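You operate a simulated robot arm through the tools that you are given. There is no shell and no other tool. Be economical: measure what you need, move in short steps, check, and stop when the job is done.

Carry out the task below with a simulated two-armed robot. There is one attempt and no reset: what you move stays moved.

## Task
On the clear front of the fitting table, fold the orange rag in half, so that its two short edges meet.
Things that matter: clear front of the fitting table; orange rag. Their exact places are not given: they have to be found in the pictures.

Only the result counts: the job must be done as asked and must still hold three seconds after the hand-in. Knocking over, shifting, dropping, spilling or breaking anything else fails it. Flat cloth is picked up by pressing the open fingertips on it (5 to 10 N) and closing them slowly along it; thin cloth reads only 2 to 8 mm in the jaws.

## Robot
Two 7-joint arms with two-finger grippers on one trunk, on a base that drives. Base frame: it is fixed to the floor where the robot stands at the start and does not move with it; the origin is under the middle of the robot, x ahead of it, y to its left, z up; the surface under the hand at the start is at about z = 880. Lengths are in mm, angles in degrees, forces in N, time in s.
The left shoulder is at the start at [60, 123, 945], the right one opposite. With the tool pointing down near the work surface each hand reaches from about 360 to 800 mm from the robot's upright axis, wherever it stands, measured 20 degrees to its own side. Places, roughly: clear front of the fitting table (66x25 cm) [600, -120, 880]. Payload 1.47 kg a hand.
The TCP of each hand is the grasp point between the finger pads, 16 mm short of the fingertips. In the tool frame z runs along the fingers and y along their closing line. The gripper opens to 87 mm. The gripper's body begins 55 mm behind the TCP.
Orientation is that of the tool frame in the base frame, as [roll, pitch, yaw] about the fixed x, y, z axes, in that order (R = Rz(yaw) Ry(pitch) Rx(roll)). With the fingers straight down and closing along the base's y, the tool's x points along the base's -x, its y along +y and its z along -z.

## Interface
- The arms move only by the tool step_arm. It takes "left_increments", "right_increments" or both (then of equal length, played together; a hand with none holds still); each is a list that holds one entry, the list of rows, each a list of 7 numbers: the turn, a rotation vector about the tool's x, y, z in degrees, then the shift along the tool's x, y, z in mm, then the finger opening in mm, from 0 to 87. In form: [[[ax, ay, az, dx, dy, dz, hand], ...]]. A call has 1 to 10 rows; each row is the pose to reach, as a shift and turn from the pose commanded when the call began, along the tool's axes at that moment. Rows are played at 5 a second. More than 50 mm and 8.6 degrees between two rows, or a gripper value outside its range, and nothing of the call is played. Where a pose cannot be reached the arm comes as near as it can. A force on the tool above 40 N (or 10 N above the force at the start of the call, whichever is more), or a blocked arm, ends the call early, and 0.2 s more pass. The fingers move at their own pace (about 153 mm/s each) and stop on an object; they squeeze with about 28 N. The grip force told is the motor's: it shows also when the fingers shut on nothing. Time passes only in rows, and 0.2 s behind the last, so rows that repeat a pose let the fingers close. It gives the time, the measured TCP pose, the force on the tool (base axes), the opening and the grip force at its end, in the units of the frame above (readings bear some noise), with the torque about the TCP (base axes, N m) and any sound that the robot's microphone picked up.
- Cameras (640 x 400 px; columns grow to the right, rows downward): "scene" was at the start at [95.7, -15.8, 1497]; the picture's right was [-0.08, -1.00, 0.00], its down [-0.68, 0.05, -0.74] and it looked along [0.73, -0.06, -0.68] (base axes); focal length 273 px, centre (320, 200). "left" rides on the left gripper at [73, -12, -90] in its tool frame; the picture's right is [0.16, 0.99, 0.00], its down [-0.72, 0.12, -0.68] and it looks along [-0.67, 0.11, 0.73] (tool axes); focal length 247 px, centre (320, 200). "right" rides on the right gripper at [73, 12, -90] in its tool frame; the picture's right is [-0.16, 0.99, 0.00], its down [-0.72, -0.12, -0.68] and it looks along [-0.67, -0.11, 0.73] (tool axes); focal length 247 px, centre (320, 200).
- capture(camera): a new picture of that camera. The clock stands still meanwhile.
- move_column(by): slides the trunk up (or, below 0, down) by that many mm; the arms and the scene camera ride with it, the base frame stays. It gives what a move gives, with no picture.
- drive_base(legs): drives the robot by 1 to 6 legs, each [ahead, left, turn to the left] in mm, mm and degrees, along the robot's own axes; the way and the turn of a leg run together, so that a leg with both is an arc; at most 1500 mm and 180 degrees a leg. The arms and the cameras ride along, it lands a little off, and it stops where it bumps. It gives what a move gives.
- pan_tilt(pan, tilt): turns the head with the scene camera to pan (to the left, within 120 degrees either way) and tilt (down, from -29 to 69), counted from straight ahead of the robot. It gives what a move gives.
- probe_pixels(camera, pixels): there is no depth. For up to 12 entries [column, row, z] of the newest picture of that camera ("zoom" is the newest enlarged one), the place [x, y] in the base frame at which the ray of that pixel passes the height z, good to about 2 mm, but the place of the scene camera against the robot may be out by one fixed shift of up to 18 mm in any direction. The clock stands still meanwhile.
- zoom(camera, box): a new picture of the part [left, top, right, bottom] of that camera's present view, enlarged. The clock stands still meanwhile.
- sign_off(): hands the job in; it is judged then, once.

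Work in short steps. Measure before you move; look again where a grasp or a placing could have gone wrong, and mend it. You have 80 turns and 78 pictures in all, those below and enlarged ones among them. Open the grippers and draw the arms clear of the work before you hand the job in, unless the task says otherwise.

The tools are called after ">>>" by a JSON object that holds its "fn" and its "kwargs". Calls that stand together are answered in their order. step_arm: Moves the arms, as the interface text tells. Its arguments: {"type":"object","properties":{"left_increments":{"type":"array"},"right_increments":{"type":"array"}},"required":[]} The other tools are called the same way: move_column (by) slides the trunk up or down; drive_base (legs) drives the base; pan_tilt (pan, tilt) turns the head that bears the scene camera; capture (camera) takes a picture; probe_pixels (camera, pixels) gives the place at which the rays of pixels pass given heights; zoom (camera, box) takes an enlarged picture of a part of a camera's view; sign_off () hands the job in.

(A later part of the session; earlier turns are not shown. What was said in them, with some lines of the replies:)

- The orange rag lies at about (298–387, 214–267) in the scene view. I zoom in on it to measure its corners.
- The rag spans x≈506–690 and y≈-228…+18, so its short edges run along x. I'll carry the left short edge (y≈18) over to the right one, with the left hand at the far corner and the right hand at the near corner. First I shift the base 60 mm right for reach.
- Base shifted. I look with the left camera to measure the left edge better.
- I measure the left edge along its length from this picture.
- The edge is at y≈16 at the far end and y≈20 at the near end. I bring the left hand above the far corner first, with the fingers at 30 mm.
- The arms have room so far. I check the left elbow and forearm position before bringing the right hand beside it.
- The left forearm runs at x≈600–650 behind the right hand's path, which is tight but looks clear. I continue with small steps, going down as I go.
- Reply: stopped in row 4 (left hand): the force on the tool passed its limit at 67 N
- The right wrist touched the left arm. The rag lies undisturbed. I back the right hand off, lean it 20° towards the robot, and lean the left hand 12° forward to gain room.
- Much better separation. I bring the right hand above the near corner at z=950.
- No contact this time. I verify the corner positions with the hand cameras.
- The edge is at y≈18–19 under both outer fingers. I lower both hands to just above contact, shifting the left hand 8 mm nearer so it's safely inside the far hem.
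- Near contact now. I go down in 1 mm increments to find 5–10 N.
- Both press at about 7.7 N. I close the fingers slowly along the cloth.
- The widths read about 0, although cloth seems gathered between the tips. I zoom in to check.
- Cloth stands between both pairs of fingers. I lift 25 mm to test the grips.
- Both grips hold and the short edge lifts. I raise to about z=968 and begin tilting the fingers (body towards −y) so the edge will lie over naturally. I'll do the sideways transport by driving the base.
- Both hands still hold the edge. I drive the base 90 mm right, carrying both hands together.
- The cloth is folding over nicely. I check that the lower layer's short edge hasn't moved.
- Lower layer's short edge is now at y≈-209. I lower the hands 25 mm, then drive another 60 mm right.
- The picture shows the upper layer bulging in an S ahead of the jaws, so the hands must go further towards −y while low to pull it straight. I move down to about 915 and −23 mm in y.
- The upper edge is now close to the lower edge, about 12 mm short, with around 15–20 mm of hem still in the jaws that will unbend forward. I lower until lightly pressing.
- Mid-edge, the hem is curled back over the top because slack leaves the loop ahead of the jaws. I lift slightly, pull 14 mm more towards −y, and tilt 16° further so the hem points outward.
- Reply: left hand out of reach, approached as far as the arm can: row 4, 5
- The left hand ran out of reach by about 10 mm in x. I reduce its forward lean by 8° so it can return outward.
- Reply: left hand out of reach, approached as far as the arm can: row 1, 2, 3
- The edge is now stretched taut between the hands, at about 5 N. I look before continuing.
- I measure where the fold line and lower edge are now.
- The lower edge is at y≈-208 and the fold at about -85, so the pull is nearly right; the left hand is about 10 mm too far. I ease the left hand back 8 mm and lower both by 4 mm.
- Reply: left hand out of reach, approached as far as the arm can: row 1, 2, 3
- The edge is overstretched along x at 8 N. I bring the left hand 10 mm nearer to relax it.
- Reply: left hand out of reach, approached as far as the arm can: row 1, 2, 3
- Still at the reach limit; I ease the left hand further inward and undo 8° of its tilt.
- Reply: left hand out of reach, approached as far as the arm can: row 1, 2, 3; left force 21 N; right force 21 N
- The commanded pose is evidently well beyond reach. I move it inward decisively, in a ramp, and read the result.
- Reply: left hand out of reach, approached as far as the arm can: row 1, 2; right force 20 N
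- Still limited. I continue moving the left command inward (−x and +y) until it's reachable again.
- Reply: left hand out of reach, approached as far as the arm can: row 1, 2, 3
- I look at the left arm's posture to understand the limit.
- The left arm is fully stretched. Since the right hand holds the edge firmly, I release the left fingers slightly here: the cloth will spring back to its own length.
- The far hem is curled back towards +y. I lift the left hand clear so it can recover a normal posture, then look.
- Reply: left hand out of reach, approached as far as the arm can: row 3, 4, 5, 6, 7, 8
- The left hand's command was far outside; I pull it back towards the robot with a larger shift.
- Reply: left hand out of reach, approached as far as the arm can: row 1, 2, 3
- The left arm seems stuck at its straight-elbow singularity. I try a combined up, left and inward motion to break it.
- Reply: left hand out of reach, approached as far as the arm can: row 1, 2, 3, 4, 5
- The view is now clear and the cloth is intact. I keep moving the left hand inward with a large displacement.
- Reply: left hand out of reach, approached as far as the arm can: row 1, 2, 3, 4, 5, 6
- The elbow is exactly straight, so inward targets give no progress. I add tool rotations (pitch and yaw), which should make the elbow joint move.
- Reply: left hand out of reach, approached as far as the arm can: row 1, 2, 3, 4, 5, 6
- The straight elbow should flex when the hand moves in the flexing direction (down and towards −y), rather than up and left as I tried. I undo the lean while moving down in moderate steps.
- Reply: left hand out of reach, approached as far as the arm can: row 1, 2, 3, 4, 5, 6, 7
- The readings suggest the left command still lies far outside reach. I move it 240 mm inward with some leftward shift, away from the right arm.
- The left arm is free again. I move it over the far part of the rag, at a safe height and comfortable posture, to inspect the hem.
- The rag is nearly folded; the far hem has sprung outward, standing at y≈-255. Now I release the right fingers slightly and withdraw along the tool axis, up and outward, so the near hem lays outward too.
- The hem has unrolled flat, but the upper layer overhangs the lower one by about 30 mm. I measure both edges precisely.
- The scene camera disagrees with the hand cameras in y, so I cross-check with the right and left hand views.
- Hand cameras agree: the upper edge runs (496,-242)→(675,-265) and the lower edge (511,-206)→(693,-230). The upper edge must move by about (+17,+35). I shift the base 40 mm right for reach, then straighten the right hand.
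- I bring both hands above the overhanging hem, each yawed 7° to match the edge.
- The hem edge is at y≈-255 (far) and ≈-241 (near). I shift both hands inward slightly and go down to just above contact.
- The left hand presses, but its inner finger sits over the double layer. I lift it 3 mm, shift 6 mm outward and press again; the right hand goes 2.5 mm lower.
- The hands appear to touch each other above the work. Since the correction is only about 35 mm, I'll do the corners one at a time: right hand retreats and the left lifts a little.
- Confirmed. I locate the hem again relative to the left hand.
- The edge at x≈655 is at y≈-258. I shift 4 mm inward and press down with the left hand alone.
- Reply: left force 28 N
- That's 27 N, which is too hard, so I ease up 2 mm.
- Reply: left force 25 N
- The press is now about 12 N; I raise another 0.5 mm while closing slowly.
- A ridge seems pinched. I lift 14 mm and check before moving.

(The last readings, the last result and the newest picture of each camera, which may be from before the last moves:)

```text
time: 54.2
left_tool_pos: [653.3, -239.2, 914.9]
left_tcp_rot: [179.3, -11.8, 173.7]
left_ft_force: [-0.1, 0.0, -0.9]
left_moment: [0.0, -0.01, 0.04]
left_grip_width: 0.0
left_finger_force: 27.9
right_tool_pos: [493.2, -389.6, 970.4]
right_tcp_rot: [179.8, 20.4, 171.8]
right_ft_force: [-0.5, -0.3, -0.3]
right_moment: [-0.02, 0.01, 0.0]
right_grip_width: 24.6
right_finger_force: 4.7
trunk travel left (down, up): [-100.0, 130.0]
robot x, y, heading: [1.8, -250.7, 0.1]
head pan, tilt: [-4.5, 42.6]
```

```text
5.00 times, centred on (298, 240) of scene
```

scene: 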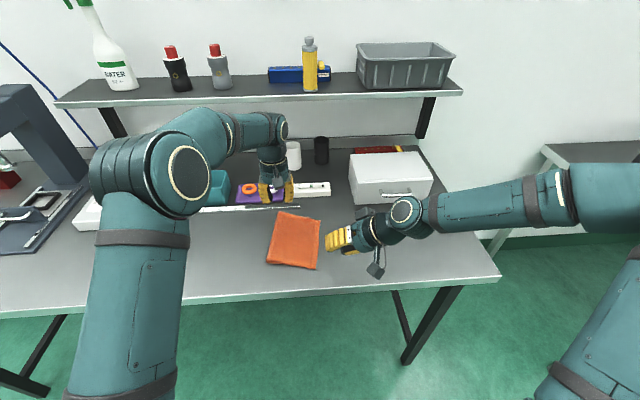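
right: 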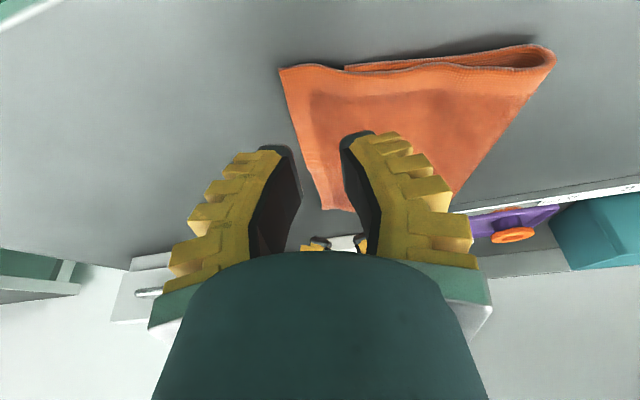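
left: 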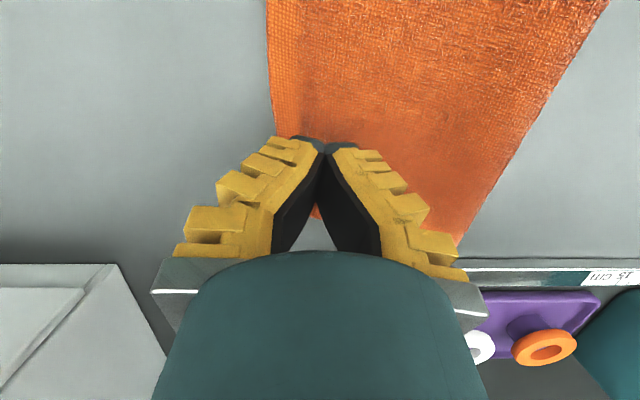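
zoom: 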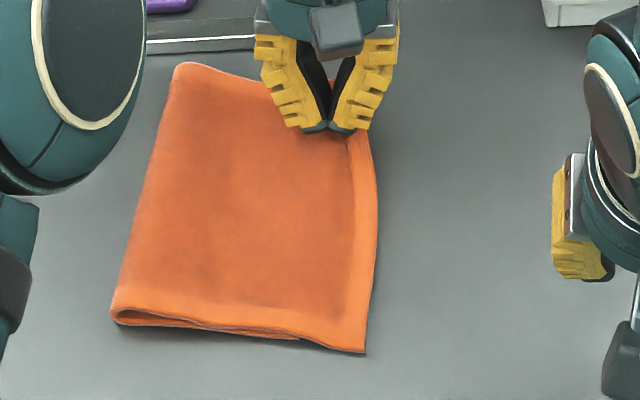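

The upper hem is gripped and raised. I move the far corner by (+16,+28) mm, then lower it.

>>> {"fn": "step_arm", "kwargs": {"left_increments": [[[0, 0, 0, -4, 10, -0.8, 0], [0, 0, 0, -8, 20, -1.7, 0], [0, 0, 0, -12.6, 29.6, -2.6, 0], [0, 0, 0, -13.7, 29.6, 3, 0], [0, 0, 0, -14.6, 29.6, 7.5, 0], [0, 0, 0, -14.6, 29.6, 7.5, 0]]]}}

>>> {"fn": "step_arm", "kwargs": {"left_increments": [[[0, 0, 0, 0, 0, 0, 4], [0, 0, 0, 0, 0, 0, 9], [0, 0, 0, 0.2, 0, -1, 12], [0, 0, 0, 2, 0, -10, 12], [0, 0, 0, 6, 0, -30, 12], [0, 0, 0, 14, 0, -70, 18], [0, 0, 0, 20, 0, -100, 18]]]}}

>>> {"fn": "capture", "kwargs": {"camera": "left"}}

>>> {"fn": "zoom", "kwargs": {"camera": "scene", "box": [250, 200, 346, 280]}}

```text
time: 55.6
left_tool_pos: [668.7, -211.9, 906.3]
left_tcp_rot: [179.4, -11.6, 173.8]
left_ft_force: [0.8, 0.7, 1.7]
left_moment: [-0.04, 0.02, -0.02]
left_grip_width: 0.0
left_finger_force: 28.6
right_tool_pos: [493.9, -389.9, 971.6]
right_tcp_rot: [179.7, 20.3, 171.9]
right_ft_force: [-0.2, 0.3, 0.0]
right_moment: [0.0, -0.03, -0.01]
right_grip_width: 24.5
right_finger_force: 4.3
trunk travel left (down, up): [-100.0, 130.0]
robot x, y, heading: [-0.3, -248.1, 0.2]
head pan, tilt: [-4.5, 42.6]
```

```text
time: 57.2
left_tool_pos: [670.3, -214.5, 1008.0]
left_tcp_rot: [179.4, -11.8, 173.7]
left_ft_force: [-0.2, 0.2, -0.1]
left_moment: [0.0, -0.02, 0.02]
left_grip_width: 24.4
left_finger_force: 4.7
right_tool_pos: [492.7, -388.4, 970.3]
right_tcp_rot: [179.7, 20.3, 171.8]
right_ft_force: [0.6, 1.0, 0.9]
right_moment: [0.0, -0.02, 0.01]
right_grip_width: 24.5
right_finger_force: 4.8
trunk travel left (down, up): [-100.0, 130.0]
robot x, y, heading: [-1.1, -249.7, 0.0]
head pan, tilt: [-4.5, 42.6]
```

```text
15 pictures are left
```

left: 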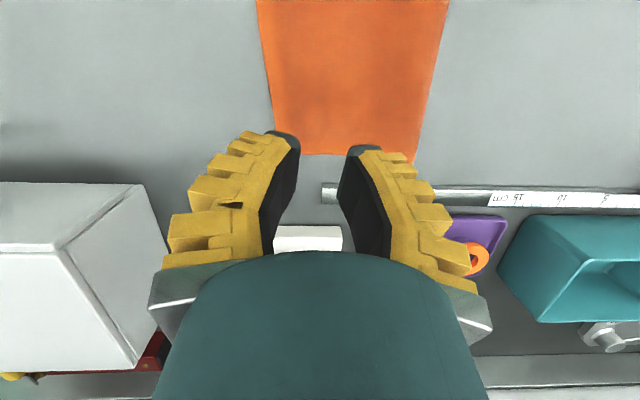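

```text
5.00 times, centred on (298, 240) of scene
```

zoom: 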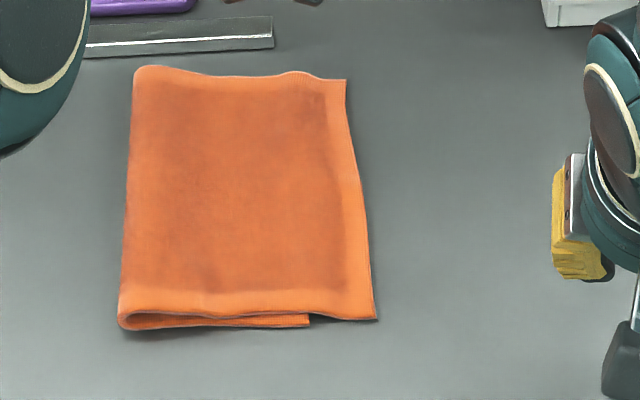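

The far corner now meets well. I move the left hand out of the way and look with the right camera at the near corner's overhang.

>>> {"fn": "step_arm", "kwargs": {"left_increments": [[[0, 0, 0, 20, 40, -15, 18], [0, 0, 0, 40, 80, -15, 18], [0, 0, 0, 60, 120, -15, 18], [0, 0, 0, 60, 160, -15, 18], [0, 0, 0, 60, 180, -15, 18]]], "right_increments": [[[0, 0, 0, 0, 20, -5, 18], [0, 0, 0, 0, 45, -5, 18], [0, 0, 0, 0, 70, -5, 18], [0, 0, -4, 0, 100, -5, 18], [-2.6, 0, -6.9, 0, 120, -5, 18]]]}}

>>> {"fn": "capture", "kwargs": {"camera": "right"}}

```text
time: 58.5
left_tool_pos: [635.8, -26.3, 1037.3]
left_tcp_rot: [179.4, -11.7, 173.6]
left_ft_force: [0.4, -0.4, 0.3]
left_moment: [0.01, -0.01, 0.03]
left_grip_width: 24.7
left_finger_force: 4.6
right_tool_pos: [507.2, -270.9, 974.8]
right_tcp_rot: [179.8, 20.3, 179.4]
right_ft_force: [-0.4, 0.4, -0.5]
right_moment: [0.01, 0.01, 0.0]
right_grip_width: 24.5
right_finger_force: 5.3
trunk travel left (down, up): [-100.0, 130.0]
robot x, y, heading: [3.6, -250.4, -0.0]
head pan, tilt: [-4.5, 42.6]
```

```text
13 pictures are left
```

right: 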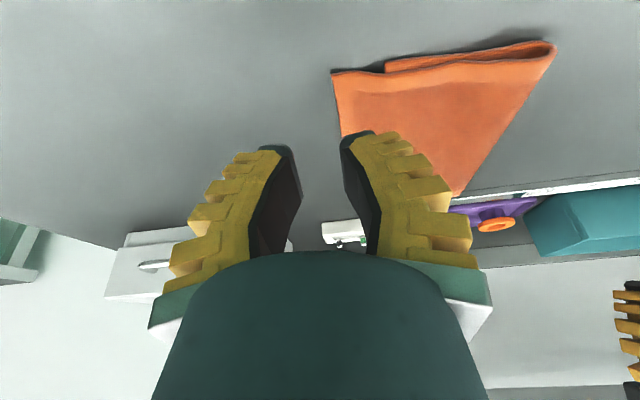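

>>> {"fn": "probe_pixels", "kwargs": {"camera": "right", "pixels": [[332, 75, 883], [337, 102, 883], [342, 132, 883], [386, 66, 881], [555, 45, 886]]}}

```text
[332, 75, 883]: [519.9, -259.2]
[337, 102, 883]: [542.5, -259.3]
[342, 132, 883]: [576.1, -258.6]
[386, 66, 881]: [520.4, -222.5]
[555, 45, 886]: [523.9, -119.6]
```

The near upper corner is at (520,-259) and the lower one at (520,-222), so it needs a +37 mm move in y. I position the right hand over the overhang and approach contact.

>>> {"fn": "step_arm", "kwargs": {"right_increments": [[[0, 0, 0, -20, 15, 15, 18], [0, 0, 0, -20, 30, 35, 18], [0, 0, 0, -13, 30, 58, 18], [0, 0, 0, -7, 30, 76, 18], [0, 0, 0, -6, 30, 78.5, 18], [0, 0, 0, -6, 30, 78.5, 18]]]}}

>>> {"fn": "step_arm", "kwargs": {"right_increments": [[[0, 0, 0, 0.35, 0, 1, 18], [0, 0, 0, 0.7, 0, 2, 18], [0, 0, 0, 0.7, 0, 2, 18]]]}}

```text
time: 59.9
left_tool_pos: [634.5, -26.8, 1036.3]
left_tcp_rot: [179.4, -11.9, 173.6]
left_ft_force: [-0.4, 0.1, -0.8]
left_moment: [0.01, 0.0, 0.02]
left_grip_width: 24.6
left_finger_force: 4.6
right_tool_pos: [541.0, -242.0, 905.0]
right_tcp_rot: [179.7, 20.4, 179.3]
right_ft_force: [0.7, -0.3, 1.3]
right_moment: [0.01, 0.0, -0.01]
right_grip_width: 21.4
right_finger_force: 4.4
trunk travel left (down, up): [-100.0, 130.0]
robot x, y, heading: [0.7, -248.7, -0.1]
head pan, tilt: [-4.5, 42.6]
```

```text
time: 60.6
left_tool_pos: [635.3, -26.8, 1036.5]
left_tcp_rot: [179.4, -11.7, 173.7]
left_ft_force: [0.0, -0.5, 0.0]
left_moment: [0.01, 0.0, -0.01]
left_grip_width: 24.6
left_finger_force: 4.9
right_tool_pos: [540.4, -241.6, 903.8]
right_tcp_rot: [179.9, 20.5, 179.3]
right_ft_force: [-0.7, -1.3, 5.2]
right_moment: [0.05, 0.03, 0.01]
right_grip_width: 21.7
right_finger_force: 4.6
trunk travel left (down, up): [-100.0, 130.0]
robot x, y, heading: [1.7, -253.3, -0.2]
head pan, tilt: [-4.5, 42.6]
```

Contact at 5 N. I press 0.6 mm more, close slowly, and lift 14 mm.

>>> {"fn": "step_arm", "kwargs": {"right_increments": [[[0, 0, 0, 0.2, 0, 0.6, 18], [0, 0, 0, 0.2, 0, 0.6, 15], [0, 0, 0, 0.2, 0, 0.6, 12], [0, 0, 0, 0.2, 0, 0.6, 9], [0, 0, 0, 0.2, 0, 0.6, 6], [0, 0, 0, 0.2, 0, 0.6, 3], [0, 0, 0, 0.2, 0, 0.6, 0], [0, 0, 0, 0.2, 0, 0.6, 0]]]}}

>>> {"fn": "step_arm", "kwargs": {"right_increments": [[[0, 0, 0, -2.5, 0, -6.6, 0], [0, 0, 0, -4.9, 0, -13.2, 0], [0, 0, 0, -4.9, 0, -13.2, 0]]]}}

>>> {"fn": "capture", "kwargs": {"camera": "right"}}

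```text
time: 62.5
left_tool_pos: [635.4, -27.6, 1037.9]
left_tcp_rot: [179.4, -11.8, 173.7]
left_ft_force: [0.9, -0.9, 0.0]
left_moment: [0.01, 0.0, 0.01]
left_grip_width: 24.2
left_finger_force: 5.1
right_tool_pos: [541.4, -241.2, 902.6]
right_tcp_rot: [179.7, 20.4, 179.2]
right_ft_force: [0.0, -0.9, 4.5]
right_moment: [0.11, 0.01, 0.04]
right_grip_width: 0.0
right_finger_force: 28.3
trunk travel left (down, up): [-100.0, 130.0]
robot x, y, heading: [0.7, -252.1, 0.2]
head pan, tilt: [-4.5, 42.6]
```

```text
time: 63.2
left_tool_pos: [634.7, -27.5, 1036.4]
left_tcp_rot: [179.3, -11.8, 173.7]
left_ft_force: [0.2, -0.9, 0.2]
left_moment: [0.01, 0.03, -0.03]
left_grip_width: 24.5
left_finger_force: 5.1
right_tool_pos: [540.8, -240.6, 916.3]
right_tcp_rot: [179.8, 20.3, 179.2]
right_ft_force: [-0.1, 0.6, 0.5]
right_moment: [0.02, -0.04, -0.01]
right_grip_width: 0.0
right_finger_force: 28.0
trunk travel left (down, up): [-100.0, 130.0]
robot x, y, heading: [1.7, -248.9, -0.2]
head pan, tilt: [-4.5, 42.6]
```

```text
12 pictures are left
```

right: 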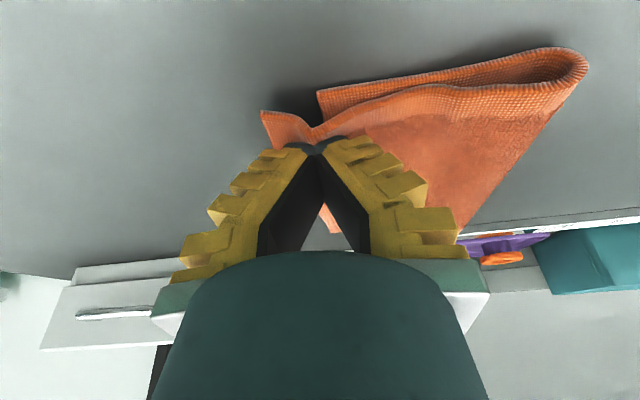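

The near hem is gripped. I move it +35 mm in y, lower, release, and withdraw upward.

>>> {"fn": "step_arm", "kwargs": {"right_increments": [[[0, 0, 0, 0, 12, 0, 0], [0, 0, 0, 0, 24, 0, 0], [0, 0, 0, 0, 35, 0, 0], [0, 0, 0, 1.9, 35, 5.2, 0], [0, 0, 0, 3.5, 35, 9.4, 0], [0, 0, 0, 3.5, 35, 9.4, 0]]]}}

>>> {"fn": "step_arm", "kwargs": {"right_increments": [[[0, 0, 0, 0, 0, 0, 4], [0, 0, 0, 0, 0, 0, 9], [0, 0, 0, -0.4, 0, -1, 12], [0, 0, 0, -3.7, 0, -10, 12], [0, 0, 0, -11, 0, -30, 12], [0, 0, 0, -24, -10, -65, 18], [0, 0, 0, -26, -50, -75, 18], [0, 0, 0, -26, -90, -75, 18], [0, 0, 0, -26, -120, -75, 18]]]}}

>>> {"fn": "capture", "kwargs": {"camera": "right"}}

>>> {"fn": "zoom", "kwargs": {"camera": "scene", "box": [250, 200, 346, 280]}}

```text
time: 64.7
left_tool_pos: [635.5, -26.6, 1037.4]
left_tcp_rot: [179.3, -11.8, 173.7]
left_ft_force: [0.0, -0.6, 0.0]
left_moment: [-0.03, 0.0, -0.01]
left_grip_width: 24.7
left_finger_force: 4.9
right_tool_pos: [542.8, -206.2, 907.2]
right_tcp_rot: [179.7, 20.4, 179.3]
right_ft_force: [0.9, 0.1, 4.4]
right_moment: [0.01, -0.04, 0.03]
right_grip_width: 0.0
right_finger_force: 28.1
trunk travel left (down, up): [-100.0, 130.0]
robot x, y, heading: [0.8, -252.6, 0.5]
head pan, tilt: [-4.5, 42.6]
```

```text
time: 66.7
left_tool_pos: [634.7, -28.7, 1036.8]
left_tcp_rot: [179.3, -11.8, 173.8]
left_ft_force: [-0.3, 0.2, -0.4]
left_moment: [0.03, 0.0, 0.03]
left_grip_width: 24.5
left_finger_force: 5.0
right_tool_pos: [537.7, -327.9, 983.8]
right_tcp_rot: [179.6, 20.4, 179.3]
right_ft_force: [0.6, 0.9, -0.1]
right_moment: [-0.02, 0.02, 0.02]
right_grip_width: 24.2
right_finger_force: 4.9
trunk travel left (down, up): [-100.0, 130.0]
robot x, y, heading: [0.4, -249.1, -0.0]
head pan, tilt: [-4.5, 42.6]
```

```text
11 pictures are left
```

right: 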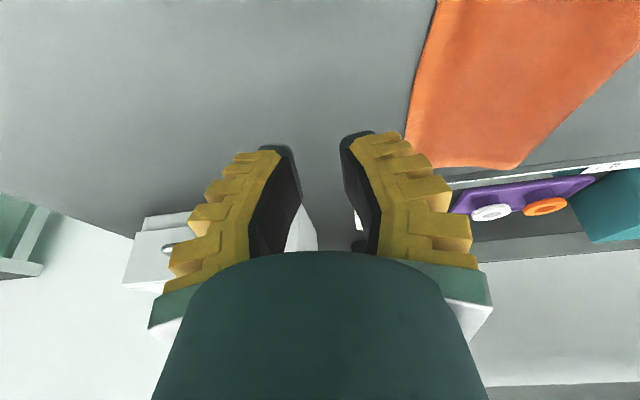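

```text
5.00 times, centred on (298, 240) of scene
```

zoom: 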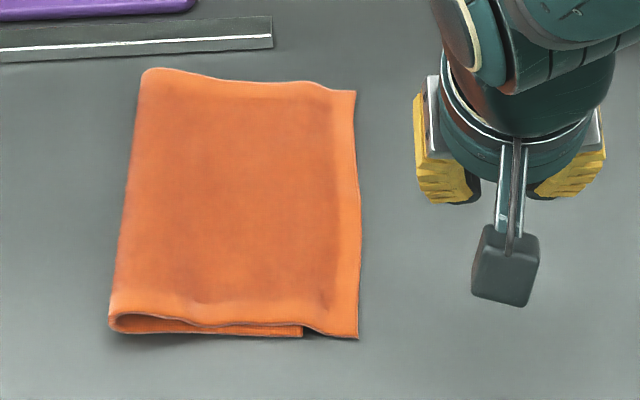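

The near hem partly sprang back, because the short lift didn't let the fold re-form. I'll re-grip with both hands, lift high so the fold relaxes, and re-lay it. First I measure the hem from the latest right picture.

>>> {"fn": "probe_pixels", "kwargs": {"camera": "right", "pixels": [[405, 160, 883], [408, 130, 883], [420, 70, 883], [436, 3, 883], [515, 168, 885], [430, 166, 883]]}}

```text
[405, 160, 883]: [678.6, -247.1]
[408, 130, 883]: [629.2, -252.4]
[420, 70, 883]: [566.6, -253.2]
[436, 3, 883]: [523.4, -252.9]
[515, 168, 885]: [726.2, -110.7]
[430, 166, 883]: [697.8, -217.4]
```

The upper edge lies at y≈-252 along its whole length. I bring both hands over it, with a wider 142 mm separation and square to x.

>>> {"fn": "step_arm", "kwargs": {"left_increments": [[[0, 0, 0, -14, -34, 5, 18], [0, 0, 0, -28, -68, 10, 18], [0, 0, 0, -42, -102, 20, 18], [0, 0, 0, -56, -136, 35, 18], [0.5, 0, -2.7, -70, -170, 55, 18], [1.1, 0, -5.4, -80.4, -198.3, 77.4, 18], [1.1, 0, -5.4, -80.4, -198.3, 77.4, 18]]], "right_increments": [[[0, 0, 0, 0, 0, 0, 18], [0, 0, 0, 0, 0, 0, 18], [0, 0, 0, 5, 25, 8, 18], [0, 0, 0, 10, 50, 16, 18], [0, 0, 0, 14, 75, 25, 18], [0, 0, 0, 17.3, 94, 35.2, 18], [0, 0, 0, 17.3, 94, 35.2, 18]]]}}

>>> {"fn": "capture", "kwargs": {"camera": "left"}}

>>> {"fn": "capture", "kwargs": {"camera": "right"}}

```text
time: 68.2
left_tool_pos: [676.3, -231.4, 941.6]
left_tcp_rot: [179.3, -11.7, 179.1]
left_ft_force: [0.0, -0.2, 0.3]
left_moment: [0.0, -0.01, 0.01]
left_grip_width: 24.3
left_finger_force: 4.7
right_tool_pos: [534.9, -230.7, 946.0]
right_tcp_rot: [179.8, 20.6, 179.4]
right_ft_force: [-0.4, -0.2, -0.3]
right_moment: [-0.02, 0.01, 0.02]
right_grip_width: 24.6
right_finger_force: 4.9
trunk travel left (down, up): [-100.0, 130.0]
robot x, y, heading: [0.1, -251.2, 0.0]
head pan, tilt: [-4.5, 42.6]
```

```text
9 pictures are left
```

left: 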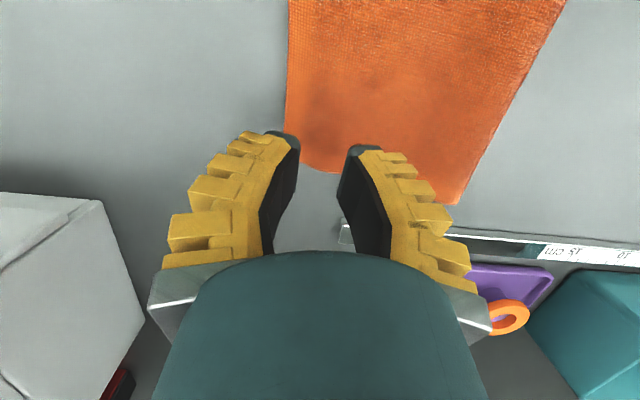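

```text
8 pictures are left
```

right: 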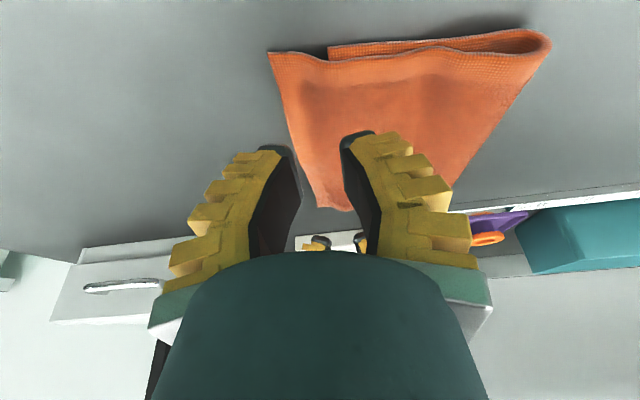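

>>> {"fn": "probe_pixels", "kwargs": {"camera": "left", "pixels": [[300, 163, 883], [285, 110, 883], [289, 10, 883], [340, 173, 883]]}}

>>> {"fn": "probe_pixels", "kwargs": {"camera": "right", "pixels": [[268, 56, 886], [280, 100, 883], [330, 50, 881], [550, 40, 886]]}}

```text
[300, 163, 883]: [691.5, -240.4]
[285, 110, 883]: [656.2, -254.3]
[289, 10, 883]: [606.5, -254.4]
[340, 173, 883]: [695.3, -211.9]
```

```text
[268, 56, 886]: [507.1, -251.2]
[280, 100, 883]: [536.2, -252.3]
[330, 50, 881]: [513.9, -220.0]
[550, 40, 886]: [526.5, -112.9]
```

Both are aligned. I descend to the contact heights found before (left ≈900, right ≈904).

>>> {"fn": "step_arm", "kwargs": {"left_increments": [[[0, 0, 0, -2.8, 0, 13.5, 18], [0, 0, 0, -5.6, 0, 27, 18], [0, 0, 0, -7.6, 0, 37, 18], [0, 0, 0, -8.4, 0, 40.5, 18], [0, 0, 0, -8.5, 0, 41.1, 18], [0, 0, 0, -8.5, 0, 41.1, 18]]], "right_increments": [[[0, 0, 0, 4.9, -3, 13, 18], [0, 0, 0, 9.8, -3, 26, 18], [0, 0, 0, 13.3, -3, 35.5, 18], [0, 0, 0, 14.8, -3, 39.5, 18], [0, 0, 0, 15.2, -3, 40.6, 18], [0, 0, 0, 15.2, -3, 40.6, 18]]]}}

```text
time: 69.7
left_tool_pos: [675.9, -230.0, 901.3]
left_tcp_rot: [179.3, -11.7, 179.1]
left_ft_force: [-0.1, 1.7, 5.7]
left_moment: [0.2, -0.05, 0.0]
left_grip_width: 19.8
left_finger_force: 8.3
right_tool_pos: [533.9, -234.9, 903.1]
right_tcp_rot: [179.8, 20.3, 179.3]
right_ft_force: [0.1, -1.6, 4.2]
right_moment: [0.06, 0.03, 0.02]
right_grip_width: 21.7
right_finger_force: 4.3
trunk travel left (down, up): [-100.0, 130.0]
robot x, y, heading: [-0.1, -248.4, 0.0]
head pan, tilt: [-4.5, 42.6]
```

About 5 N on each hand and no collision. I close slowly with a slight extra press.

>>> {"fn": "step_arm", "kwargs": {"left_increments": [[[0, 0, 0, -0.1, 0, 0.6, 18], [0, 0, 0, -0.1, 0, 0.6, 15], [0, 0, 0, -0.1, 0, 0.6, 12], [0, 0, 0, -0.1, 0, 0.6, 9], [0, 0, 0, -0.1, 0, 0.6, 6], [0, 0, 0, -0.1, 0, 0.6, 3], [0, 0, 0, -0.1, 0, 0.6, 0], [0, 0, 0, -0.1, 0, 0.6, 0], [0, 0, 0, 1.2, 0, -6, 0], [0, 0, 0, 2.8, 0, -14, 0]]], "right_increments": [[[0, 0, 0, 0.3, 0, 0.8, 18], [0, 0, 0, 0.3, 0, 0.8, 15], [0, 0, 0, 0.3, 0, 0.8, 12], [0, 0, 0, 0.3, 0, 0.8, 9], [0, 0, 0, 0.3, 0, 0.8, 6], [0, 0, 0, 0.3, 0, 0.8, 3], [0, 0, 0, 0.3, 0, 0.8, 0], [0, 0, 0, 0.3, 0, 0.8, 0], [0, 0, 0, -2.2, 0, -6, 0], [0, 0, 0, -5, 0, -13.4, 0]]]}}

```text
time: 71.8
left_tool_pos: [675.4, -230.1, 914.4]
left_tcp_rot: [179.1, -11.7, 179.2]
left_ft_force: [-0.3, -1.5, 1.4]
left_moment: [-0.04, -0.04, 0.01]
left_grip_width: 0.1
left_finger_force: 27.4
right_tool_pos: [534.1, -234.6, 917.2]
right_tcp_rot: [179.8, 20.2, 179.3]
right_ft_force: [0.2, 0.2, -0.4]
right_moment: [-0.01, 0.0, -0.01]
right_grip_width: 0.1
right_finger_force: 27.7
trunk travel left (down, up): [-100.0, 130.0]
robot x, y, heading: [-0.2, -250.2, 0.4]
head pan, tilt: [-4.5, 42.6]
```

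I lift the hem a further 65 mm and bring it +70 mm in y so the fold can re-form, then check.

>>> {"fn": "step_arm", "kwargs": {"left_increments": [[[0, 0, 0, 4.4, 5, -21, 0], [0, 0, 0, 8.8, 15, -42, 0], [0, 0, 0, 13.2, 30, -63.7, 0], [0, 0, 0, 13.2, 50, -63.7, 0], [0, 0, 0, 13.2, 70, -63.7, 0], [0, 0, 0, 13.2, 70, -63.7, 0]]], "right_increments": [[[0, 0, 0, -7.5, 5, -20, 0], [0, 0, 0, -15, 15, -40, 0], [0, 0, 0, -22.5, 30, -61, 0], [0, 0, 0, -22.5, 50, -61, 0], [0, 0, 0, -22.5, 70, -61, 0], [0, 0, 0, -22.5, 70, -61, 0]]]}}

>>> {"fn": "capture", "kwargs": {"camera": "right"}}

>>> {"fn": "capture", "kwargs": {"camera": "left"}}

```text
time: 73.2
left_tool_pos: [677.9, -158.3, 978.8]
left_tcp_rot: [179.2, -11.8, 179.6]
left_ft_force: [0.5, 0.4, 0.0]
left_moment: [0.01, -0.01, 0.01]
left_grip_width: 0.1
left_finger_force: 27.9
right_tool_pos: [539.6, -173.4, 982.9]
right_tcp_rot: [179.6, 20.5, 178.4]
right_ft_force: [-0.7, 0.2, -0.2]
right_moment: [0.01, 0.01, -0.02]
right_grip_width: 0.2
right_finger_force: 28.2
trunk travel left (down, up): [-100.0, 130.0]
robot x, y, heading: [2.6, -250.3, -0.1]
head pan, tilt: [-4.5, 42.6]
```

```text
7 pictures are left
```

right: 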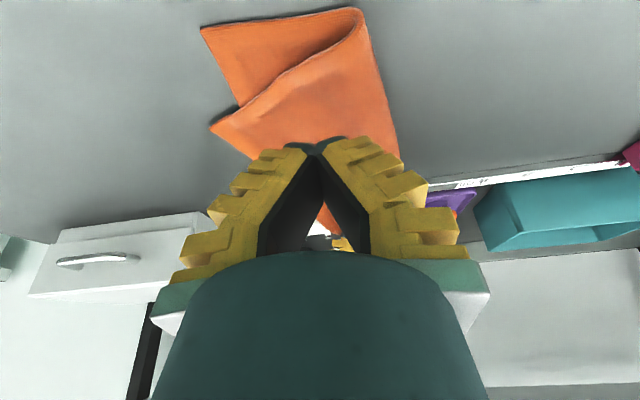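

```text
6 pictures are left
```

left: 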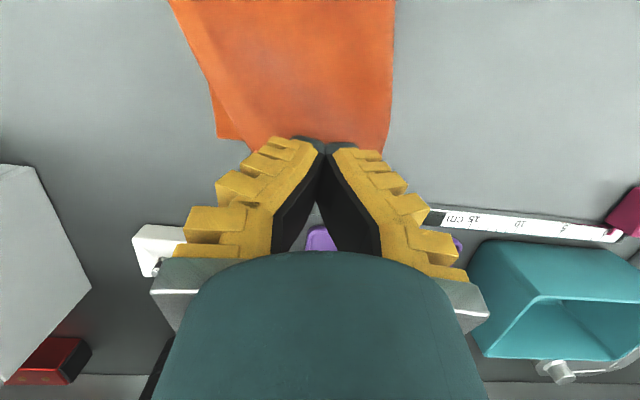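

It's unclear whether the hem is still held. I probe the visible corners at table height to decide.

>>> {"fn": "probe_pixels", "kwargs": {"camera": "right", "pixels": [[203, 30, 881], [210, 128, 883], [210, 128, 960], [355, 12, 890], [240, 108, 881], [398, 155, 885]]}}

>>> {"fn": "probe_pixels", "kwargs": {"camera": "left", "pixels": [[217, 137, 881], [217, 137, 960], [172, 3, 881], [387, 150, 885], [392, 5, 885], [188, 40, 881]]}}

>>> {"fn": "zoom", "kwargs": {"camera": "right", "box": [180, 0, 420, 180]}}

```text
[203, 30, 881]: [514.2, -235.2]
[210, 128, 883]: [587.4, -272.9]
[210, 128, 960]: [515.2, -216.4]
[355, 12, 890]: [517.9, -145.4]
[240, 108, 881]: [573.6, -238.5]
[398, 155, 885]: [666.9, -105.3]
```

```text
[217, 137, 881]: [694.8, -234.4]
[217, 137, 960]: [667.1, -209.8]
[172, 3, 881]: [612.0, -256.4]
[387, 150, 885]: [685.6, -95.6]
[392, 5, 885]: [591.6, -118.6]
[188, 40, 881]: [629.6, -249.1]
```

```text
2.22 times, centred on (300, 90) of right
```

zoom: 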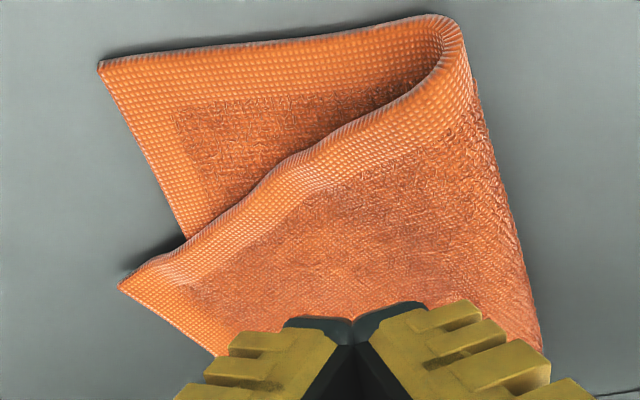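

I take a scene zoom for a definitive view.

>>> {"fn": "zoom", "kwargs": {"camera": "scene", "box": [230, 180, 350, 280]}}

```text
4.00 times, centred on (290, 230) of scene
```

zoom: 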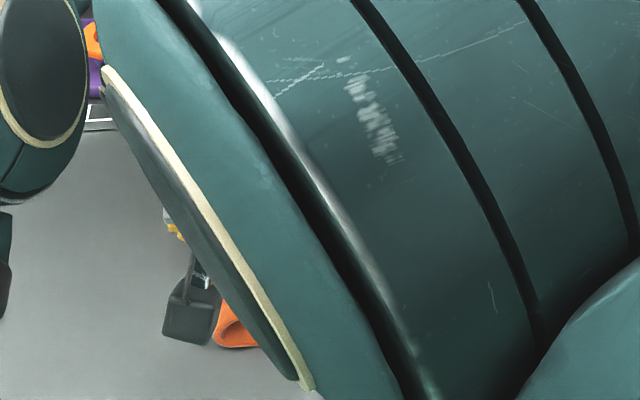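

The orange tuft visible below the right jaws, at (325,222), shows that the right hand still holds the near corner; the left shows no tuft, so it slipped. The far corner lies flat at (695,-234). I retract the left hand and roll the near corner over towards +y so the fold re-forms.

>>> {"fn": "step_arm", "kwargs": {"left_increments": [[[0, 0, 0, 0, 0, 0, 12], [0, 0, 0, 4, 0, -20, 18], [0, 0, 0, 8, 20, -40, 18], [0, 0, 0, 20, 55, -50, 18], [0, 0, 0, 32, 95, -50, 18], [0, 0, 0, 44, 135, -50, 18], [0, 0, 0, 50, 170, -50, 18], [0, 0, 0, 50, 200, -50, 18], [0, 0, 0, 50, 215, -50, 18], [0, 0, 0, 50, 215, -50, 18]]], "right_increments": [[[0, 0, 0, 0, 0, 0, 0], [0, 0, 0, 0, 0, 0, 0], [0, 0, 0, 0, 0, 0, 0], [0, 0, 0, 0, 0, 0, 0], [0, 0, 0, 0, 10, 0, 0], [0, 0, 0, 0, 22, 0, 0], [0, 0, 0, 0, 34, 0, 0], [0, 0, 0, 0, 44, 0, 0], [0, 0, 0, 5, 44, 18, 0], [0, 0, 0, 9.3, 40, 33.9, 0]]]}}

>>> {"fn": "capture", "kwargs": {"camera": "right"}}

```text
time: 75.5
left_tool_pos: [641.9, 53.3, 1041.2]
left_tcp_rot: [179.2, -11.6, 179.2]
left_ft_force: [0.0, 0.3, -0.1]
left_moment: [0.0, 0.01, 0.01]
left_grip_width: 24.6
left_finger_force: 4.7
right_tool_pos: [540.7, -126.7, 946.3]
right_tcp_rot: [179.7, 20.5, 179.2]
right_ft_force: [0.8, 0.7, 0.1]
right_moment: [0.05, 0.02, -0.01]
right_grip_width: 0.0
right_finger_force: 28.0
trunk travel left (down, up): [-100.0, 130.0]
robot x, y, heading: [0.2, -250.2, 0.2]
head pan, tilt: [-4.5, 42.6]
```

```text
3 pictures are left
```

right: 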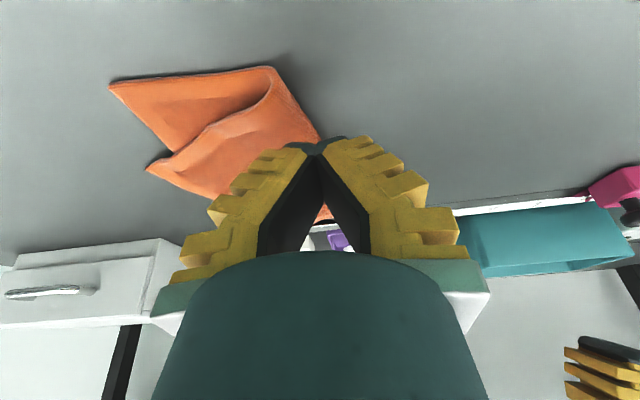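

The right jaws are in fact empty: the near upper corner stayed on the table at (147,168). I measure it and re-grip it once more.

>>> {"fn": "probe_pixels", "kwargs": {"camera": "right", "pixels": [[147, 168, 884], [110, 83, 881], [275, 67, 888], [172, 150, 881], [205, 195, 884], [200, 130, 890], [320, 140, 885]]}}

```text
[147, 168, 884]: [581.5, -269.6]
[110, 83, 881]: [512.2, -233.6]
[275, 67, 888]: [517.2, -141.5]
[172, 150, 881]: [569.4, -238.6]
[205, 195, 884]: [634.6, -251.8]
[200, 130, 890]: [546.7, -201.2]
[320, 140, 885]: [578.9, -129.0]
```

I straighten the right tool to vertical for a fuller grip, move over the near corner of the upper layer at about (599,-245), yaw it to match the hem there, and press down.

>>> {"fn": "step_arm", "kwargs": {"right_increments": [[[0, 4, 0, -5, -15, -5, 18], [0, 8, 0, -15, -40, -5, 18], [0, 12, 0, -30, -65, 0, 18], [0, 16, 0, -45, -90, 5, 18], [0, 20.4, 0, -60, -118, 11.3, 18], [0, 20.4, 0, -60, -118, 11.3, 18]]]}}

>>> {"fn": "step_arm", "kwargs": {"right_increments": [[[0, 0, -6, 0, 0, 0, 18], [0, 0, -12, 0, 0, 15, 18], [0, 0, -18.6, 0, 0, 35, 18], [0, 0, -18.6, 0, 0, 50, 18], [0, 0, -18.6, 0, 0, 55, 18], [0, 0, -18.6, 0, 0, 57, 18], [0, 0, -18.6, 0, 0, 57, 18]]]}}

```text
time: 76.8
left_tool_pos: [642.0, 53.0, 1041.3]
left_tcp_rot: [179.4, -11.8, 179.2]
left_ft_force: [0.6, 0.5, -0.2]
left_moment: [0.01, -0.03, -0.02]
left_grip_width: 24.4
left_finger_force: 4.7
right_tool_pos: [598.0, -244.2, 957.1]
right_tcp_rot: [179.8, -0.1, 179.4]
right_ft_force: [-0.1, -0.2, 0.5]
right_moment: [0.03, -0.01, 0.01]
right_grip_width: 24.6
right_finger_force: 4.6
trunk travel left (down, up): [-100.0, 130.0]
robot x, y, heading: [-1.7, -250.3, -0.1]
head pan, tilt: [-4.5, 42.6]
```

```text
time: 78.5
left_tool_pos: [641.8, 53.8, 1041.4]
left_tcp_rot: [179.3, -11.7, 179.1]
left_ft_force: [0.1, -1.0, -0.2]
left_moment: [0.0, 0.02, 0.0]
left_grip_width: 24.5
left_finger_force: 4.7
right_tool_pos: [598.6, -243.5, 901.2]
right_tcp_rot: [179.8, 0.1, -162.1]
right_ft_force: [1.0, -1.3, 3.2]
right_moment: [0.03, 0.02, 0.02]
right_grip_width: 21.6
right_finger_force: 4.2
trunk travel left (down, up): [-100.0, 130.0]
robot x, y, heading: [2.8, -245.4, 0.2]
head pan, tilt: [-4.5, 42.6]
```

Contact at 3 N. I press 1.2 mm more, close slowly, lift, and look.

>>> {"fn": "step_arm", "kwargs": {"right_increments": [[[0, 0, 0, 0, 0, 1.2, 18], [0, 0, 0, 0, 0, 1.2, 15], [0, 0, 0, 0, 0, 1.2, 12], [0, 0, 0, 0, 0, 1.2, 9], [0, 0, 0, 0, 0, 1.2, 6], [0, 0, 0, 0, 0, 1.2, 3], [0, 0, 0, 0, 0, 1.2, 0], [0, 0, 0, 0, 0, 1.2, 0], [0, 0, 0, 0, 0, -10, 0], [0, 0, 0, 0, 0, -30, 0]]]}}

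>>> {"fn": "capture", "kwargs": {"camera": "right"}}

```text
time: 80.7
left_tool_pos: [641.8, 53.7, 1040.5]
left_tcp_rot: [179.3, -11.7, 179.2]
left_ft_force: [-0.6, -0.3, -0.6]
left_moment: [0.03, -0.01, 0.0]
left_grip_width: 24.3
left_finger_force: 4.4
right_tool_pos: [597.8, -245.0, 930.4]
right_tcp_rot: [179.8, -0.1, -162.0]
right_ft_force: [-0.2, 0.4, -0.6]
right_moment: [0.02, 0.0, 0.03]
right_grip_width: 0.1
right_finger_force: 28.2
trunk travel left (down, up): [-100.0, 130.0]
robot x, y, heading: [-1.8, -250.7, 0.0]
head pan, tilt: [-4.5, 42.6]
```

```text
2 pictures are left
5 turns are left
```

right: 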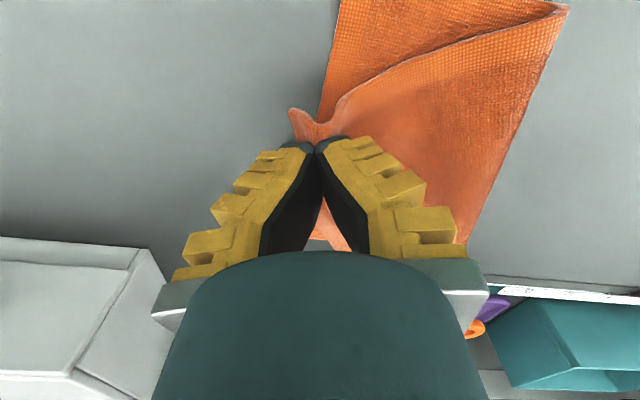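

The near corner is clearly gripped. I carry it over in a high roll to (537,-209), square it to the hem, lay it down, release and withdraw, then look.

>>> {"fn": "step_arm", "kwargs": {"right_increments": [[[0, 0, 6, 15.7, 26.1, -20, 0], [0, 0, 12, 28.3, 61.8, -30, 0], [0, 0, 18, 33.3, 94.9, -25, 0], [0, 0, 18, 33.3, 94.9, 0, 0], [0, 0, 18, 39.5, 75.9, 15, 0], [0, 0, 18, 46.6, 54, 24, 0], [0, 0, 18, 46.6, 54, 27, 0], [0, 0, 18, 46.6, 54, 27, 0]]]}}

>>> {"fn": "step_arm", "kwargs": {"right_increments": [[[0, 0, 0, 0, 0, 0, 3], [0, 0, 0, 0, 0, 0, 7], [0, 0, 0, 0, 0, -1, 11], [0, 0, 0, 0, 0, -10, 11], [0, 0, 0, 0, 0, -35, 11], [0, 0, 0, 0, -10, -70, 18], [0, 0, 0, 0, -50, -75, 18], [0, 0, 0, 0, -95, -75, 18], [0, 0, 0, 0, -140, -75, 18]]]}}

>>> {"fn": "zoom", "kwargs": {"camera": "scene", "box": [250, 200, 346, 280]}}

```text
time: 82.5
left_tool_pos: [641.1, 53.4, 1042.1]
left_tcp_rot: [179.3, -11.6, 179.2]
left_ft_force: [0.1, 0.3, 0.0]
left_moment: [-0.02, 0.0, -0.01]
left_grip_width: 24.2
left_finger_force: 4.9
right_tool_pos: [537.0, -206.7, 904.6]
right_tcp_rot: [179.7, 0.1, 180.0]
right_ft_force: [0.3, 0.9, 8.1]
right_moment: [0.04, -0.02, 0.01]
right_grip_width: 0.0
right_finger_force: 27.6
trunk travel left (down, up): [-100.0, 130.0]
robot x, y, heading: [-0.5, -250.5, 0.2]
head pan, tilt: [-4.5, 42.6]
```

```text
time: 84.5
left_tool_pos: [640.6, 52.3, 1041.9]
left_tcp_rot: [179.3, -11.7, 179.2]
left_ft_force: [0.1, 0.0, -0.1]
left_moment: [0.01, -0.01, 0.02]
left_grip_width: 24.6
left_finger_force: 5.1
right_tool_pos: [538.8, -347.4, 979.9]
right_tcp_rot: [179.7, 0.0, -179.9]
right_ft_force: [-0.5, 0.3, -0.9]
right_moment: [-0.01, -0.03, 0.04]
right_grip_width: 24.6
right_finger_force: 4.7
trunk travel left (down, up): [-100.0, 130.0]
robot x, y, heading: [-1.3, -253.1, -0.0]
head pan, tilt: [-4.5, 42.6]
```

```text
5.00 times, centred on (298, 240) of scene
4 turns are left
```

zoom: 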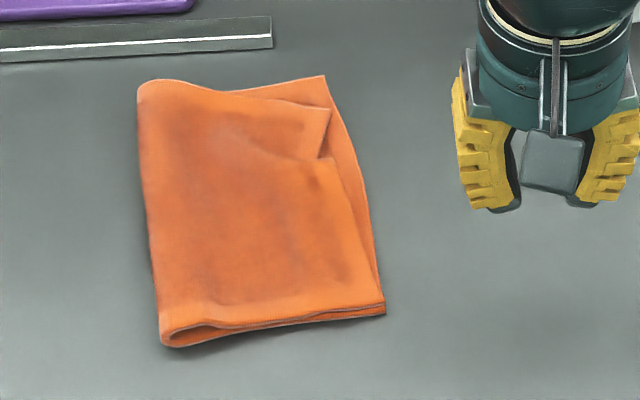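

The near corner now meets. The far upper corner is about 28 mm short in x, at zoom (330,108) against the lower corner at (325,77). I bring the left hand, vertical, over that corner and take the last picture.

>>> {"fn": "step_arm", "kwargs": {"left_increments": [[[0, -3, 0, -6, -38, 0, 18], [0, -6, 0, -12, -76, 5, 18], [0, -9, 0, -18, -114, 15, 18], [0, -11.7, 0, -24, -152, 30, 18], [0, -11.7, 0, -30, -190, 45, 18], [0, -11.7, 0, -36, -228, 62, 18], [0, -11.7, 0, -40, -260, 78, 18], [0, -11.7, 0, -43, -278, 91, 18], [0, -11.7, 0, -43, -278, 91, 18]]]}}

>>> {"fn": "capture", "kwargs": {"camera": "left"}}

>>> {"fn": "probe_pixels", "kwargs": {"camera": "left", "pixels": [[300, 150, 884], [320, 150, 884], [340, 150, 884], [300, 165, 884], [320, 165, 884], [340, 165, 884], [300, 180, 884], [320, 180, 884], [340, 180, 884], [280, 100, 884], [320, 100, 884], [280, 50, 884]]}}

```text
time: 86.5
left_tool_pos: [659.4, -223.1, 940.8]
left_tcp_rot: [179.4, 0.0, 179.1]
left_ft_force: [-1.0, -0.4, -0.4]
left_moment: [0.01, 0.01, 0.0]
left_grip_width: 24.5
left_finger_force: 4.6
right_tool_pos: [538.8, -346.2, 978.8]
right_tcp_rot: [179.8, -0.1, -179.9]
right_ft_force: [-0.3, 1.1, 0.2]
right_moment: [0.02, 0.03, 0.0]
right_grip_width: 24.5
right_finger_force: 5.1
trunk travel left (down, up): [-100.0, 130.0]
robot x, y, heading: [0.4, -248.1, 0.1]
head pan, tilt: [-4.5, 42.6]
```

```text
0 pictures are left
```

left: 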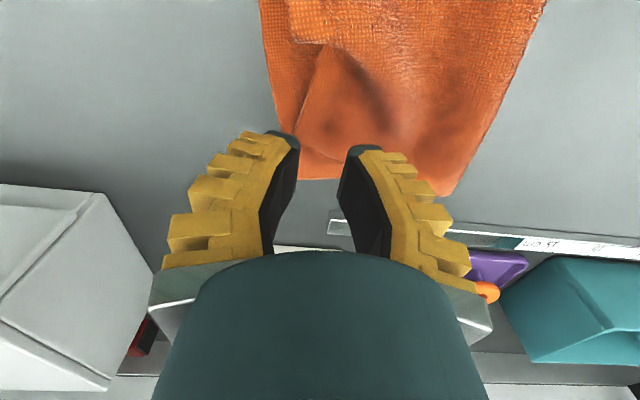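

```text
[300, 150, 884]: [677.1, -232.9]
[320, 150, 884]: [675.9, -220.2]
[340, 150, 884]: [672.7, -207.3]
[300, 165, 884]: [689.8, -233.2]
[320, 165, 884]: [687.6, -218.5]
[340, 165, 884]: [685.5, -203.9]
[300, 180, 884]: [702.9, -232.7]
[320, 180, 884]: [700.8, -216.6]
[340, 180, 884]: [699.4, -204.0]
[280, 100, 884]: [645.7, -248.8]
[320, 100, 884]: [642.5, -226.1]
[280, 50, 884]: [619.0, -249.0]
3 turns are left
```

The upper hem has a pleat at about (322,42), consistent with the far corner being about 28 mm short and lying under the left fingers' outer side. I press gently there and read the force.

>>> {"fn": "step_arm", "kwargs": {"left_increments": [[[0, 0, 0, 0, 0, 14, 18], [0, 0, 0, 0, 0, 28, 18], [0, 0, 0, 0, 0, 36, 18], [0, 0, 0, 0, 0, 38.5, 18], [0, 0, 0, 0, 0, 39.5, 18], [0, 0, 0, 0, 0, 39.5, 18]]]}}

```text
time: 87.8
left_tool_pos: [661.0, -222.2, 901.8]
left_tcp_rot: [179.5, 0.1, 179.1]
left_ft_force: [0.6, -0.5, 1.1]
left_moment: [0.03, -0.01, 0.0]
left_grip_width: 19.3
left_finger_force: 7.8
right_tool_pos: [537.9, -346.5, 978.7]
right_tcp_rot: [179.7, 0.0, 180.0]
right_ft_force: [0.7, -0.4, -0.2]
right_moment: [-0.02, -0.01, -0.01]
right_grip_width: 24.2
right_finger_force: 5.0
trunk travel left (down, up): [-100.0, 130.0]
robot x, y, heading: [0.7, -254.0, -0.0]
head pan, tilt: [-4.5, 42.6]
2 turns are left
```

I finish in one sequence: press 1 mm more, close slowly, lift 15 mm, pull the far corner +27 mm in x, lay it down, release, and draw the arms clear with grippers open.

>>> {"fn": "step_arm", "kwargs": {"left_increments": [[[0, 0, 0, 0, 0, 0.9, 18], [0, 0, 0, 0, 0, 0.9, 15], [0, 0, 0, 0, 0, 0.9, 12], [0, 0, 0, 0, 0, 0.9, 9], [0, 0, 0, 0, 0, 0.9, 6], [0, 0, 0, 0, 0, 0.9, 3], [0, 0, 0, 0, 0, 0.9, 0], [0, 0, 0, 0, 0, 0.9, 0], [0, 0, 0, 0, 0, -7, 0], [0, 0, 0, 0, 0, -15, 0]]]}}

>>> {"fn": "step_arm", "kwargs": {"left_increments": [[[0, 0, 0, -9, 0, 0, 0], [0, 0, 0, -18, 0, 0, 0], [0, 0, 0, -27, 0, 0, 0], [0, 0, 0, -27, 0, 6, 0], [0, 0, 0, -27, 0, 12, 0], [0, 0, 0, -27, 0, 12, 0], [0, 0, 0, -27, 0, 12, 4], [0, 0, 0, -27, 0, 12, 8], [0, 0, 0, -27, 0, 11, 12], [0, 0, 0, -27, 0, 3, 12]]]}}

>>> {"fn": "step_arm", "kwargs": {"left_increments": [[[0, 0, 0, 0, 0, -20, 12], [0, 0, 0, 0, 0, -50, 14], [0, 0, 0, 0, 0, -90, 30], [0, 0, 0, 10, 40, -110, 60], [0, 0, 0, 20, 85, -110, 80], [0, 0, 0, 30, 130, -110, 80], [0, 0, 0, 40, 175, -110, 80], [0, 0, 0, 40, 215, -110, 80], [0, 0, 0, 40, 215, -110, 80]]], "right_increments": [[[0, 0, 0, 0, 0, -20, 30], [0, 0, 0, 0, -10, -40, 60], [0, 0, 0, 0, -20, -60, 80], [0, 0, 0, 0, -30, -80, 80], [0, 0, 0, 0, -30, -80, 80], [0, 0, 0, 0, -30, -80, 80], [0, 0, 0, 0, -30, -80, 80], [0, 0, 0, 0, -30, -80, 80], [0, 0, 0, 0, -30, -80, 80]]]}}

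```text
time: 90.0
left_tool_pos: [661.5, -223.2, 916.3]
left_tcp_rot: [179.4, 0.1, 179.1]
left_ft_force: [0.2, 0.6, -0.1]
left_moment: [0.04, 0.0, 0.0]
left_grip_width: 0.0
left_finger_force: 27.7
right_tool_pos: [537.7, -346.6, 978.6]
right_tcp_rot: [179.8, -0.1, 179.9]
right_ft_force: [-0.6, -0.2, -0.5]
right_moment: [0.01, 0.0, 0.03]
right_grip_width: 24.3
right_finger_force: 4.9
trunk travel left (down, up): [-100.0, 130.0]
robot x, y, heading: [-0.8, -252.8, 0.1]
head pan, tilt: [-4.5, 42.6]
```

```text
time: 92.2
left_tool_pos: [687.0, -223.8, 911.8]
left_tcp_rot: [179.4, 0.0, 179.0]
left_ft_force: [0.5, -0.1, -0.1]
left_moment: [-0.01, -0.02, -0.01]
left_grip_width: 18.8
left_finger_force: 5.1
right_tool_pos: [537.4, -346.5, 978.7]
right_tcp_rot: [179.8, -0.1, -179.9]
right_ft_force: [0.1, -0.5, 0.1]
right_moment: [0.02, 0.03, 0.02]
right_grip_width: 24.5
right_finger_force: 4.7
trunk travel left (down, up): [-100.0, 130.0]
robot x, y, heading: [-4.7, -247.8, 0.3]
head pan, tilt: [-4.5, 42.6]
```

```text
time: 94.2
left_tool_pos: [650.8, -9.4, 1026.9]
left_tcp_rot: [179.4, 0.0, 179.0]
left_ft_force: [0.0, 0.9, 0.1]
left_moment: [0.0, 0.02, -0.02]
left_grip_width: 81.6
left_finger_force: 1.0
right_tool_pos: [538.7, -378.5, 1057.7]
right_tcp_rot: [179.8, 0.0, -180.0]
right_ft_force: [-0.7, 0.1, -0.7]
right_moment: [-0.02, 0.01, -0.01]
right_grip_width: 81.8
right_finger_force: 1.4
trunk travel left (down, up): [-100.0, 130.0]
robot x, y, heading: [2.2, -248.0, -0.0]
head pan, tilt: [-4.5, 42.6]
1 turns are left
```

Both grippers are open and the arms are drawn clear, so I hand the job in.

>>> {"fn": "sign_off", "kwargs": {}}

```text
The job is handed in.
```

I folded the orange rag in half on the clear front of the table and handed it in, but I could not confirm that its far corners meet.

- **Near corners:** they met in the last picture of that end.
- **Far corners:** the upper corner was about 28 mm short, with a small pleat in the hem. I made one last pull of about 27 mm to close the gap. I had no pictures left, so I don't know whether the fingers held the cloth or the gap closed.
- **Position:** the rag ended up shifted a little and slightly rotated from where it lay.
- **Surroundings:** I saw nothing else knocked or moved in the pictures. The two arms touched each other at least twice while working.
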